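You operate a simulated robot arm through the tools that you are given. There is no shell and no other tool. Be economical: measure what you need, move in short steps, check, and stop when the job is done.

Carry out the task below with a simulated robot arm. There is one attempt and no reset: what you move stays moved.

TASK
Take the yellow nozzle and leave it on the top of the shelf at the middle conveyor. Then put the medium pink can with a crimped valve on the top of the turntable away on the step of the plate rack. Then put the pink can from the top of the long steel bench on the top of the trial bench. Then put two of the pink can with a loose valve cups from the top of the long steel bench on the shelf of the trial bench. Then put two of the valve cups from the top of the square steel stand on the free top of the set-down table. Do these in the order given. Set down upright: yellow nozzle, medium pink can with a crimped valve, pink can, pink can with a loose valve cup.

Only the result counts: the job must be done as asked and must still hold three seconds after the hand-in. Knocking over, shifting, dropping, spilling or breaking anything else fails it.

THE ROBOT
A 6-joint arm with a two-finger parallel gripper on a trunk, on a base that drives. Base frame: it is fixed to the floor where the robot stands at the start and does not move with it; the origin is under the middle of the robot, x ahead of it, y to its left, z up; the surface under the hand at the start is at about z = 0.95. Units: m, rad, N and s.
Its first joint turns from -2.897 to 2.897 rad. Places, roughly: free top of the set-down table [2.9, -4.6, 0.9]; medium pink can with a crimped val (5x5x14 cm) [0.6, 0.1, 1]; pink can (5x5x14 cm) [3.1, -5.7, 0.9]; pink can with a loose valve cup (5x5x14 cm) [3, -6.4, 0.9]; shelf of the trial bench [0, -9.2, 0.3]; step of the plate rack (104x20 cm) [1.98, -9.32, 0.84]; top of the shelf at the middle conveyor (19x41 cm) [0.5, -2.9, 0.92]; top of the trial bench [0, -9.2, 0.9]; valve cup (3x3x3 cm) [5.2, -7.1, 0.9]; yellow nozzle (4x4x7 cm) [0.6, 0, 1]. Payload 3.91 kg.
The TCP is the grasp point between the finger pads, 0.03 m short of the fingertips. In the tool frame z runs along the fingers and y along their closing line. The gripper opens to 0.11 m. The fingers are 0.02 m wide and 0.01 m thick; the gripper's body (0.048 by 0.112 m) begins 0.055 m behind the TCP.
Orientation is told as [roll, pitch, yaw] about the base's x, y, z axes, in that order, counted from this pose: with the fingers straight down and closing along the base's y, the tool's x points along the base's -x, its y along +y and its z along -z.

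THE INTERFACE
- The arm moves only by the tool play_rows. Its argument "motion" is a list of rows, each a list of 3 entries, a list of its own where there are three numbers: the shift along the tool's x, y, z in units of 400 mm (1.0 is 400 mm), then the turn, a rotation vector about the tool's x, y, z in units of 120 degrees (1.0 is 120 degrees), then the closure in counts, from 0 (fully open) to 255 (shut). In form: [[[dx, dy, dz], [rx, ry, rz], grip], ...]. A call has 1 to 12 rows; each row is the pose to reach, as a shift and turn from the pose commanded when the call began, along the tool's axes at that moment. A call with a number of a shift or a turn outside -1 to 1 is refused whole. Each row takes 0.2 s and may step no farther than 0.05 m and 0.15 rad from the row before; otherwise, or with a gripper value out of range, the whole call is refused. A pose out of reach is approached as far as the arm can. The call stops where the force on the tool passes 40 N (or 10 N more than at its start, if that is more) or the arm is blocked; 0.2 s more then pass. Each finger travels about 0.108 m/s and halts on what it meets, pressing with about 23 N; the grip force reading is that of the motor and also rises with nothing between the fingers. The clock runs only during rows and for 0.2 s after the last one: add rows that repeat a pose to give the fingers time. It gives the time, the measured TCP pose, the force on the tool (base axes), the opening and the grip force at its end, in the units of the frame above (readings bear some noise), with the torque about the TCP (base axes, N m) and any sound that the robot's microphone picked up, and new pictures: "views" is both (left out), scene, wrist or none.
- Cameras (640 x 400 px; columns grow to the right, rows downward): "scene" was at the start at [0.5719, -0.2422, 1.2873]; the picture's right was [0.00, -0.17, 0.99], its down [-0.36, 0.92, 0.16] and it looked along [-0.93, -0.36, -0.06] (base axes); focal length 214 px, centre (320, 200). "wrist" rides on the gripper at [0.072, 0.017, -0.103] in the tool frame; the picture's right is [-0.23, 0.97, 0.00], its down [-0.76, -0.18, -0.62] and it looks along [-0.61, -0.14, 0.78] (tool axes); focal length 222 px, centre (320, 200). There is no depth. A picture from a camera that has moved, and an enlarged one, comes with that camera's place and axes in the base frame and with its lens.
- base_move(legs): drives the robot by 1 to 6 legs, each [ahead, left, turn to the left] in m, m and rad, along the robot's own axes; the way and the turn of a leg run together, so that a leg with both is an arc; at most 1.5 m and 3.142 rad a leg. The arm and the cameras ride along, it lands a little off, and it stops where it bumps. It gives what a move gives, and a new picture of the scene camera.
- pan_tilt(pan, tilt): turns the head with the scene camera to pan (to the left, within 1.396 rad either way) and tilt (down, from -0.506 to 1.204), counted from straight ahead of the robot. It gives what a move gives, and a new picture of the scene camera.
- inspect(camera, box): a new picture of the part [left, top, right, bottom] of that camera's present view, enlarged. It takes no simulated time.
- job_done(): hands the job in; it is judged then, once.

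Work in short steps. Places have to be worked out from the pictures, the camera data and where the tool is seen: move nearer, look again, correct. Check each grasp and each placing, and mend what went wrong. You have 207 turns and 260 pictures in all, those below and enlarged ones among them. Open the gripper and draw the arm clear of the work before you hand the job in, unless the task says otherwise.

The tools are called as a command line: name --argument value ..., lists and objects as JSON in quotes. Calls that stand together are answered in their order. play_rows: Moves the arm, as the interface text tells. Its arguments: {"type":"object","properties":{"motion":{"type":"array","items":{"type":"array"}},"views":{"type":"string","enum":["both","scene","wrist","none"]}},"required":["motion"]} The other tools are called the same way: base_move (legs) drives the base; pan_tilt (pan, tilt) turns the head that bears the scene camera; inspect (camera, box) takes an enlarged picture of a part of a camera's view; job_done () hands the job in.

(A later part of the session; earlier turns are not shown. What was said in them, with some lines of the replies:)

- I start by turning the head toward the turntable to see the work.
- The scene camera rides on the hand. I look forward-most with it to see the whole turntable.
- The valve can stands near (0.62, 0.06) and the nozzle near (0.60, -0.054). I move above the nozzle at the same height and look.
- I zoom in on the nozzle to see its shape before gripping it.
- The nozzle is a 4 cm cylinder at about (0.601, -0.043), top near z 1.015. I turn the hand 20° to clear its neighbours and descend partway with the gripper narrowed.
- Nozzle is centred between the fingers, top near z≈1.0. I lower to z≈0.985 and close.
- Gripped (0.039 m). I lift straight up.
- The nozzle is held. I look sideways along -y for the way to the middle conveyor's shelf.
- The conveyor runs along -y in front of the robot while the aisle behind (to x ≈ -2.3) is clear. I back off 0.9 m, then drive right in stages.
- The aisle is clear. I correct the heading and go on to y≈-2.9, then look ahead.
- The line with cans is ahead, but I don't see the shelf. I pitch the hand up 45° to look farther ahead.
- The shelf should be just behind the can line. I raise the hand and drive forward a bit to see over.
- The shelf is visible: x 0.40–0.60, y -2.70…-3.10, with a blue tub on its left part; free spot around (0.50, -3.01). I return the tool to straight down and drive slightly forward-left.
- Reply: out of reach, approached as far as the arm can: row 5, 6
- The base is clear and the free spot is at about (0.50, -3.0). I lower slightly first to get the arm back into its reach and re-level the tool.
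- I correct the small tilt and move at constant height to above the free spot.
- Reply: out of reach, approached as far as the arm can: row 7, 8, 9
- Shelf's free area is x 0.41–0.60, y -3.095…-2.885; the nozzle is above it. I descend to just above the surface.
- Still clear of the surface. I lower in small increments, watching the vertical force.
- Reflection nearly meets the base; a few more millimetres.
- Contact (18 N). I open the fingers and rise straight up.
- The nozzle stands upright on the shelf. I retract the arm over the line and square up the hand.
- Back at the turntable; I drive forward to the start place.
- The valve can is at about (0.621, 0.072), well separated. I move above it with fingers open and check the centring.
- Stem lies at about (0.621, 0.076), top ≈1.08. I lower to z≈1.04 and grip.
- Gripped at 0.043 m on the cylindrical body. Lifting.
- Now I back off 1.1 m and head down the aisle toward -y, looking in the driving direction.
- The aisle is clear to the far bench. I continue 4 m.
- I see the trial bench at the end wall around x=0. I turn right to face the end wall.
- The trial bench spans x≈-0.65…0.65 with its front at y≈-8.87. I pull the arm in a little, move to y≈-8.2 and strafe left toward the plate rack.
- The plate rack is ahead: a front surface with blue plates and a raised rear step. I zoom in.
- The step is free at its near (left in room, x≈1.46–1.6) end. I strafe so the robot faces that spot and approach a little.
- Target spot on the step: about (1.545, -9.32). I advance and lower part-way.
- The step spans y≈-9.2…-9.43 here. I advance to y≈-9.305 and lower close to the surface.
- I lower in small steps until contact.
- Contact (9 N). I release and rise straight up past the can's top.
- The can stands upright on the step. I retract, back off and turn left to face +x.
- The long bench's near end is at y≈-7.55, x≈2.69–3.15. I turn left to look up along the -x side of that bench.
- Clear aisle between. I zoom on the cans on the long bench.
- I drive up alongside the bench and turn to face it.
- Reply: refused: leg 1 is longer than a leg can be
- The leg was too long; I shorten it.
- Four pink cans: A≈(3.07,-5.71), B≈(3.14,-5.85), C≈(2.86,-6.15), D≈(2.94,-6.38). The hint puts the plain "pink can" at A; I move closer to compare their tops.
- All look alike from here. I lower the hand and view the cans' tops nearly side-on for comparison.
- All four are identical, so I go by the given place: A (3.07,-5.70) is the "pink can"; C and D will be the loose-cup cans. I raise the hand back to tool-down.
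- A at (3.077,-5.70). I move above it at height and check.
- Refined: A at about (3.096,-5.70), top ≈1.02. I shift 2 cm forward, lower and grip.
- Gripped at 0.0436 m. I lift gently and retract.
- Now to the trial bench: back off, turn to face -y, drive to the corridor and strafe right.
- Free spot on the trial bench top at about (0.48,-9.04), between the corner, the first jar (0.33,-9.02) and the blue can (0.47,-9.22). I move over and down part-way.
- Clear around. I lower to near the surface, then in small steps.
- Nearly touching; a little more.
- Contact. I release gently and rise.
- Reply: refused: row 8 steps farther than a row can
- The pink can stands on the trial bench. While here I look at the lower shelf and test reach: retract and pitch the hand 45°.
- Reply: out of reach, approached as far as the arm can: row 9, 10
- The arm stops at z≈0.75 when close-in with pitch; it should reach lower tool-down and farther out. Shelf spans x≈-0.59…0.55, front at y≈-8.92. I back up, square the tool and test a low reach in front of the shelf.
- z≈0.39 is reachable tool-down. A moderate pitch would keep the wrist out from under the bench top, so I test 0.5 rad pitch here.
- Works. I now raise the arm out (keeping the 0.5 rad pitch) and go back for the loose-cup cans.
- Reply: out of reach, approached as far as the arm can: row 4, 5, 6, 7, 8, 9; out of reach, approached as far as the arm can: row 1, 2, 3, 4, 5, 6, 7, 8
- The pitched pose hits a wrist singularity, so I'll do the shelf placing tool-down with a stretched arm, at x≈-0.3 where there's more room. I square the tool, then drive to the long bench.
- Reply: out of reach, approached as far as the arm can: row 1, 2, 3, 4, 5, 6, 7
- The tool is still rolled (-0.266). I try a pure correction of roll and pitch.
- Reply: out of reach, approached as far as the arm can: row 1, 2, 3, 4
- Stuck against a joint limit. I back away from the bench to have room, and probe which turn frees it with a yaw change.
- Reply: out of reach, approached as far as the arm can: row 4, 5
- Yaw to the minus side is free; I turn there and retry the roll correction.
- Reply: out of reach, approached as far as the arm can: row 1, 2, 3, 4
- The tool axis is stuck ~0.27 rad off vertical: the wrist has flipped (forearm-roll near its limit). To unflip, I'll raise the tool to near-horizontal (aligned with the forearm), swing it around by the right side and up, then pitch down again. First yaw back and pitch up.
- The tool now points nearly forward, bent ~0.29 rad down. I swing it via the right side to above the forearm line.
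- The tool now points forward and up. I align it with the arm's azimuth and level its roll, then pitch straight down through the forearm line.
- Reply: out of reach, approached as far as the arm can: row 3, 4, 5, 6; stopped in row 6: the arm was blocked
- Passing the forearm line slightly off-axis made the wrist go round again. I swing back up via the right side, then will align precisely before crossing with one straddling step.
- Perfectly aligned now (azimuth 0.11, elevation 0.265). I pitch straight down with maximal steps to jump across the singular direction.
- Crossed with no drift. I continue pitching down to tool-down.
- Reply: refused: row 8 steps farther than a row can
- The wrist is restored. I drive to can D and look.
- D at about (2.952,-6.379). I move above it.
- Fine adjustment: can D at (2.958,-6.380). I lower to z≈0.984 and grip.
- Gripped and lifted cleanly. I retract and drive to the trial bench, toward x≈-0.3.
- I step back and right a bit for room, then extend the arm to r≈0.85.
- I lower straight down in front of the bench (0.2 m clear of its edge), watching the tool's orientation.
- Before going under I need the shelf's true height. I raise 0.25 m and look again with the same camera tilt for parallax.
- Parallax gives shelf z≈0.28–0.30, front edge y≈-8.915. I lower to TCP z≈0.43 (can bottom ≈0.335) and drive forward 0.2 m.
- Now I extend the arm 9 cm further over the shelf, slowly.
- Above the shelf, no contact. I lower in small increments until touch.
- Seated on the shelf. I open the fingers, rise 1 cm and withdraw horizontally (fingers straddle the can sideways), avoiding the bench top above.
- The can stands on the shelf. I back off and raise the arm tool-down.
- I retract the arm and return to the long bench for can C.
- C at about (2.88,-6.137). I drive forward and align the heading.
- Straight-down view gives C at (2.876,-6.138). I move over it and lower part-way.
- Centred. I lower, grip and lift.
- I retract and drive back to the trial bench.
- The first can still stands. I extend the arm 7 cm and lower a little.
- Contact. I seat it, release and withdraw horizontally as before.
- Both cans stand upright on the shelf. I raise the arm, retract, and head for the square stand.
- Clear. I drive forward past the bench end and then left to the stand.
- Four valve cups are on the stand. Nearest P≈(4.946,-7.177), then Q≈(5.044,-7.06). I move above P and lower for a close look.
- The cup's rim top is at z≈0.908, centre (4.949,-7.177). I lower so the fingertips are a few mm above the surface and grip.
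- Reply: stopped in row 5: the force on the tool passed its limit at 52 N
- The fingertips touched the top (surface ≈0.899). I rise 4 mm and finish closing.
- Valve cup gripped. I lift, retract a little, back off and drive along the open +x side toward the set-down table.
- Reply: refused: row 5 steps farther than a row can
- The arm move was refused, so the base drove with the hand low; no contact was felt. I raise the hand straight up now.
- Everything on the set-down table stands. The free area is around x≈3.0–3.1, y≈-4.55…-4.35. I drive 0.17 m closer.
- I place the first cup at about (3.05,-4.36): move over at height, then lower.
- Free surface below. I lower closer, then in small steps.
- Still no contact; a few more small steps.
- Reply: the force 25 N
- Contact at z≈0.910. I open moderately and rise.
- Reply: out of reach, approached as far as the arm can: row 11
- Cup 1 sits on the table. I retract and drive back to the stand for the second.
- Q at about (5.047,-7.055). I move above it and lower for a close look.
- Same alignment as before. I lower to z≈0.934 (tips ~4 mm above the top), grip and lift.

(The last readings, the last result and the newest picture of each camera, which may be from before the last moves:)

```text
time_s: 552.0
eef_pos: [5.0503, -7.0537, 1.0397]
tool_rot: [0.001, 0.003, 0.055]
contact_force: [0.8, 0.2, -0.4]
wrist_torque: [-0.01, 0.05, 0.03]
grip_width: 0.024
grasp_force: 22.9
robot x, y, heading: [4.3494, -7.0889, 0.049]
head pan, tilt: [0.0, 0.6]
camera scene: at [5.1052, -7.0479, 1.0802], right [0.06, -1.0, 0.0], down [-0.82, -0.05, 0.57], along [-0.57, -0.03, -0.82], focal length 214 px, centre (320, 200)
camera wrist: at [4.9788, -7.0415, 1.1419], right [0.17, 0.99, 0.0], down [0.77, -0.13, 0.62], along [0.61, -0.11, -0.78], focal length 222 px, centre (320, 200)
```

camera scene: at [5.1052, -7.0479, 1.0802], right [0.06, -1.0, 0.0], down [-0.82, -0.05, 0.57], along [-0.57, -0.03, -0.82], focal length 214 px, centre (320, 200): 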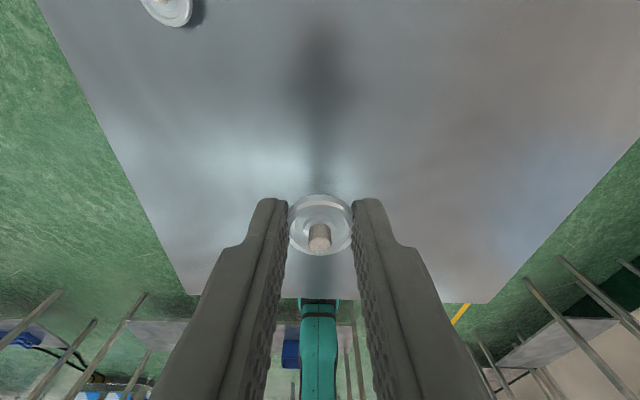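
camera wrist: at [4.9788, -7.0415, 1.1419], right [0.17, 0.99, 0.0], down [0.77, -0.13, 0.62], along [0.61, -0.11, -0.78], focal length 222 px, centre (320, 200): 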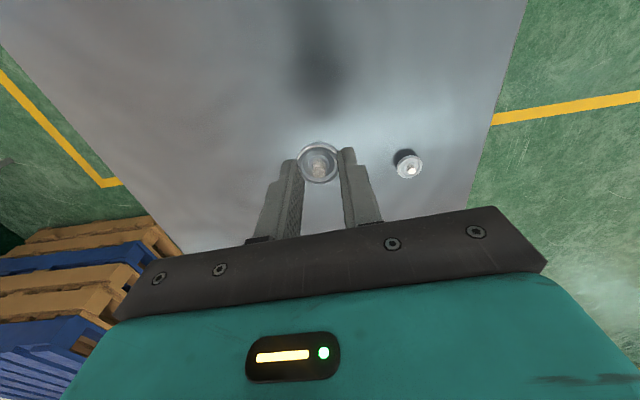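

Second cup held. I lift, retract, and drive back to the set-down table.

play_rows --motion '[[[0, 0, -0.1], [0, 0, 0], 255], [[0, 0, -0.2], [0, 0, 0], 255], [[0, 0, -0.3], [0, 0, 0], 255], [[0.05, 0, -0.38], [0, 0, 0], 255], [[0.15, 0, -0.38], [0, 0, 0], 255], [[0.25, 0, -0.38], [0, 0, 0], 255]]' --views "none"

```text
time_s: 553.4
eef_pos: [4.949, -7.0595, 1.1937]
tool_rot: [0.0, 0.004, 0.056]
contact_force: [0.8, -0.1, -0.8]
wrist_torque: [-0.01, 0.07, 0.02]
grip_width: 0.024
grasp_force: 23.4
robot x, y, heading: [4.3506, -7.0866, 0.048]
head pan, tilt: [0.0, 0.6]
```

base_move --legs '[[-0.25, 0, -0.05], [0, 1.25, 0], [0, 1.2, 0], [0, 0, 3.13]]'

pan_tilt --pan 0 --tilt -0.5

```text
time_s: 574.0
eef_pos: [3.4564, -4.6511, 1.1958]
tool_rot: [0.0, 0.002, 3.14]
contact_force: [-0.1, 0.9, -1.3]
wrist_torque: [-0.02, 0.0, -0.01]
grip_width: 0.0259
grasp_force: 22.6
robot x, y, heading: [4.0581, -4.6631, 3.138]
head pan, tilt: [0.0, 0.6]
camera scene: at [3.4016, -4.649, 1.2348], right [0.0, 1.0, 0.0], down [0.82, 0.0, 0.57], along [0.57, 0.0, -0.82], focal length 214 px, centre (320, 200)
```

scene: 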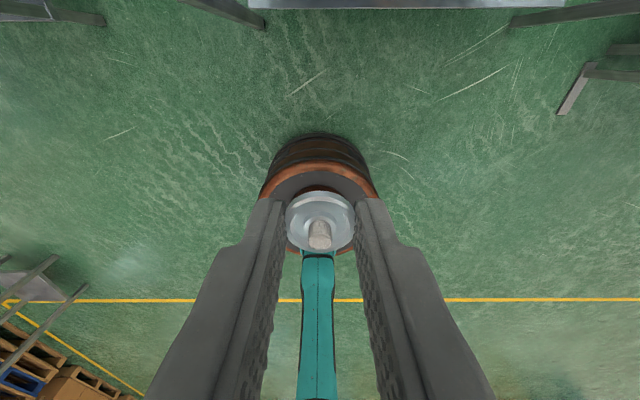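

```text
time_s: 575.4
eef_pos: [3.4566, -4.6507, 1.194]
tool_rot: [0.0, 0.001, 3.139]
contact_force: [-0.3, -0.5, 0.2]
wrist_torque: [-0.01, -0.02, 0.0]
grip_width: 0.0261
grasp_force: 23.4
robot x, y, heading: [4.0579, -4.6595, 3.136]
head pan, tilt: [0.0, -0.499]
camera scene: at [3.3064, -4.6488, 1.2559], right [0.0, 1.0, 0.0], down [0.88, 0.0, -0.48], along [-0.48, 0.0, -0.88], focal length 214 px, centre (320, 200)
```

scene: 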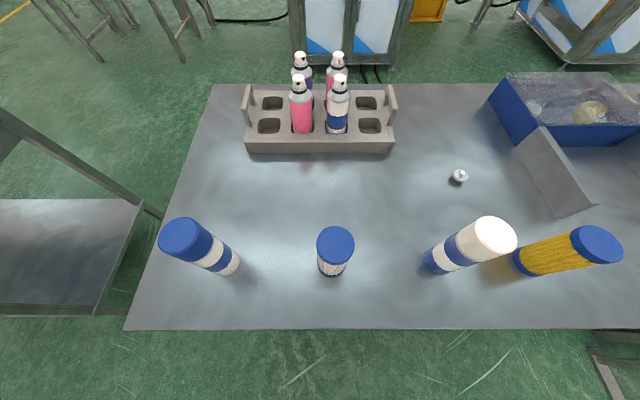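

Cup 1 stands in place. Target for cup 2: (3.07,-4.51). I drive 0.17 m closer and move over it.

base_move --legs '[[0.17, 0, 0]]'

```text
time_s: 576.8
eef_pos: [3.2869, -4.6501, 1.1939]
tool_rot: [0.0, 0.003, 3.14]
contact_force: [0.0, 0.3, -0.3]
wrist_torque: [0.01, -0.03, -0.03]
grip_width: 0.026
grasp_force: 22.9
robot x, y, heading: [3.8882, -4.6588, 3.137]
head pan, tilt: [0.0, -0.499]
camera scene: at [3.136, -4.6484, 1.256], right [0.0, 1.0, 0.0], down [0.88, 0.0, -0.48], along [-0.48, 0.0, -0.88], focal length 214 px, centre (320, 200)
```

scene: 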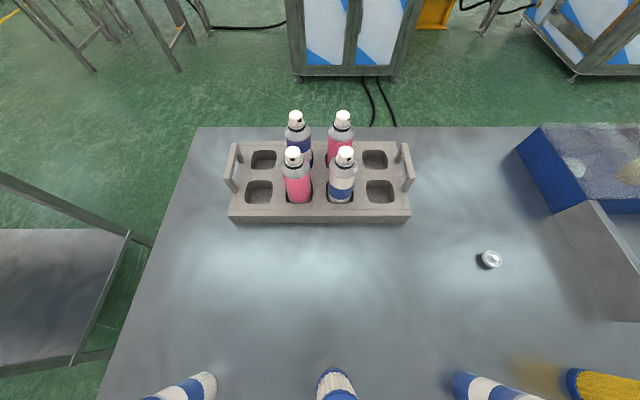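

play_rows --motion '[[[-0.1, -0.065, 0], [0, 0, 0], 255], [[-0.2, -0.13, 0], [0, 0, 0], 255], [[-0.3, -0.195, 0], [0, 0, 0], 255], [[-0.4, -0.26, 0], [0, 0, 0], 255], [[-0.5, -0.325, 0], [0, 0, 0], 255], [[-0.5425, -0.35, 0.08], [0, 0, 0], 255], [[-0.5425, -0.35, 0.2], [0, 0, 0], 255], [[-0.5425, -0.35, 0.32], [0, 0, 0], 255], [[-0.5425, -0.35, 0.43], [0, 0, 0], 255], [[-0.5425, -0.35, 0.54], [0, 0, 0], 255], [[-0.5425, -0.35, 0.64], [0, 0, 0], 255]]' --views "wrist"

```text
time_s: 579.2
eef_pos: [3.0704, -4.5119, 0.9365]
tool_rot: [0.001, 0.002, 3.14]
contact_force: [-0.3, 0.1, 1.0]
wrist_torque: [-0.03, 0.08, 0.0]
grip_width: 0.026
grasp_force: 22.9
robot x, y, heading: [3.8851, -4.655, 3.134]
head pan, tilt: [0.0, -0.499]
camera wrist: at [3.1442, -4.5297, 1.039], right [-0.23, -0.97, 0.0], down [-0.76, 0.18, 0.62], along [-0.61, 0.14, -0.78], focal length 222 px, centre (320, 200)
```

wrist: 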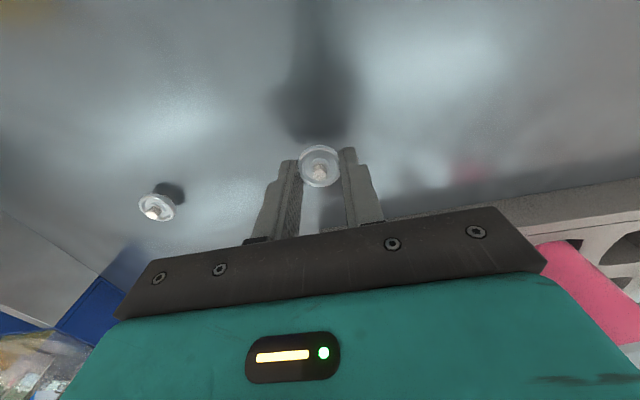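

play_rows --motion '[[[0, 0, 0.025], [0, 0, 0], 255], [[0, 0, 0.05], [0, 0, 0], 255]]' --views "none"

play_rows --motion '[[[0, 0, 0.005], [0, 0, 0], 255], [[0, 0, 0.01], [0, 0, 0], 255]]' --views "none"

play_rows --motion '[[[0, 0, 0.004], [0, 0, 0], 255], [[0, 0, 0.008], [0, 0, 0], 255]]' --views "none"

```text
time_s: 579.8
eef_pos: [3.0708, -4.5111, 0.9174]
tool_rot: [-0.001, 0.003, 3.139]
contact_force: [0.2, 0.1, 0.0]
wrist_torque: [-0.02, 0.0, 0.02]
grip_width: 0.0261
grasp_force: 22.7
robot x, y, heading: [3.8902, -4.6579, 3.138]
head pan, tilt: [0.0, -0.499]
```

```text
time_s: 580.4
eef_pos: [3.0695, -4.5104, 0.9149]
tool_rot: [-0.001, 0.004, 3.14]
contact_force: [-0.2, 0.0, 1.8]
wrist_torque: [0.0, -0.01, 0.01]
grip_width: 0.0261
grasp_force: 22.9
robot x, y, heading: [3.8896, -4.6566, 3.139]
head pan, tilt: [0.0, -0.499]
```

```text
time_s: 581.0
eef_pos: [3.0712, -4.5092, 0.9116]
tool_rot: [0.001, 0.0, 3.141]
contact_force: [0.2, -2.5, 16.4]
wrist_torque: [-0.07, -0.03, 0.01]
grip_width: 0.0261
grasp_force: 23.1
robot x, y, heading: [3.8848, -4.6556, 3.133]
head pan, tilt: [0.0, -0.499]
```

Contact. I release and rise, then check.

play_rows --motion '[[[0, 0, -0.003], [0, 0, 0], 240], [[0, 0, -0.003], [0, 0, 0], 180], [[0, 0, -0.003], [0, 0, 0], 110], [[0, 0, -0.003], [0, 0, 0], 110], [[0, 0, -0.06], [0, 0, 0], 110], [[0, 0, -0.16], [0, 0, 0], 110], [[0, 0, -0.28], [0, 0, 0], 110], [[0, 0, -0.4], [0, 0, 0], 110], [[0, 0, -0.52], [0, 0, 0], 110], [[0, 0, -0.64], [0, 0, 0], 110]]' --views "wrist"

play_rows --motion '[[[0.1, 0.06, 0], [0, 0, 0], 20], [[0.2, 0.12, 0], [0, 0, 0], 20], [[0.3, 0.18, 0], [0, 0, 0], 20], [[0.4, 0.24, 0], [0, 0, 0], 20], [[0.5, 0.3, 0], [0, 0, 0], 20], [[0.58, 0.35, 0], [0, 0, 0], 20]]' --views "none"

base_move --legs '[[-0.3, 0, 0]]'

```text
time_s: 583.2
eef_pos: [3.0701, -4.5116, 1.1641]
tool_rot: [0.0, 0.004, 3.141]
contact_force: [-0.2, -0.8, -1.2]
wrist_torque: [-0.04, 0.0, -0.01]
grip_width: 0.0625
grasp_force: 0.1
robot x, y, heading: [3.8893, -4.656, 3.135]
head pan, tilt: [0.0, -0.499]
camera wrist: at [3.1439, -4.5292, 1.267], right [-0.23, -0.97, 0.0], down [-0.76, 0.18, 0.62], along [-0.6, 0.14, -0.78], focal length 222 px, centre (320, 200)
```

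wrist: 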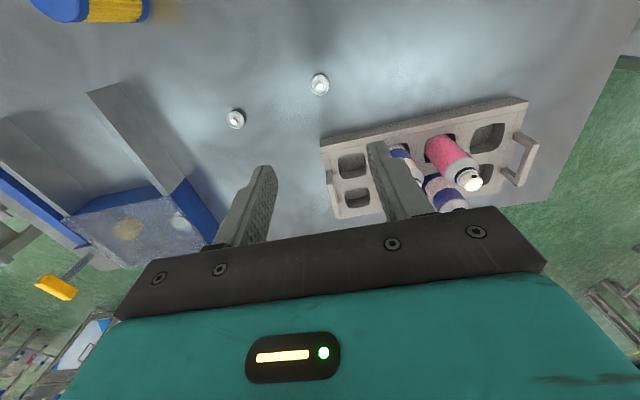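

```text
time_s: 584.6
eef_pos: [3.2995, -4.6506, 1.1656]
tool_rot: [0.0, 0.004, 3.141]
contact_force: [-1.1, 0.4, -0.1]
wrist_torque: [0.01, -0.06, 0.0]
grip_width: 0.1013
grasp_force: 0.1
robot x, y, heading: [3.8874, -4.6581, 3.135]
head pan, tilt: [0.0, -0.499]
```

```text
time_s: 586.6
eef_pos: [3.5948, -4.6545, 1.1655]
tool_rot: [-0.001, 0.002, -3.141]
contact_force: [0.4, -0.3, 0.2]
wrist_torque: [0.0, 0.0, -0.01]
grip_width: 0.1014
grasp_force: 0.1
robot x, y, heading: [4.1847, -4.658, 3.142]
head pan, tilt: [0.0, -0.499]
camera scene: at [3.4442, -4.6529, 1.2277], right [0.0, 1.0, 0.0], down [0.88, 0.0, -0.48], along [-0.48, 0.0, -0.88], focal length 214 px, centre (320, 200)
```

scene: 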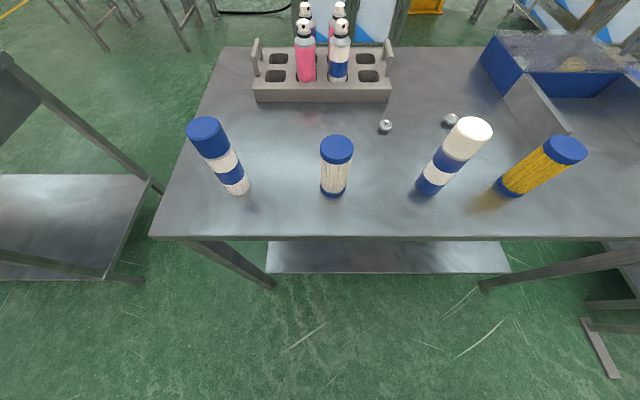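

Both valve cups rest on the set-down table, everything else stands undisturbed, the gripper is open and clear. Handing in.

job_done

```text
The job is handed in.
```

I did all five moves in the order you gave and handed the job in; the simulator did not say whether it passed. When I last looked at each item it was standing where I had put it, and I saw nothing knocked over.

One uncertainty: the four pink cans on the long steel bench look identical. I took the one at about [3.1, -5.7] as the plain "pink can", going by your listed place. The two loose-valve-cup cans were the ones at about [2.96, -6.38] and [2.88, -6.14].
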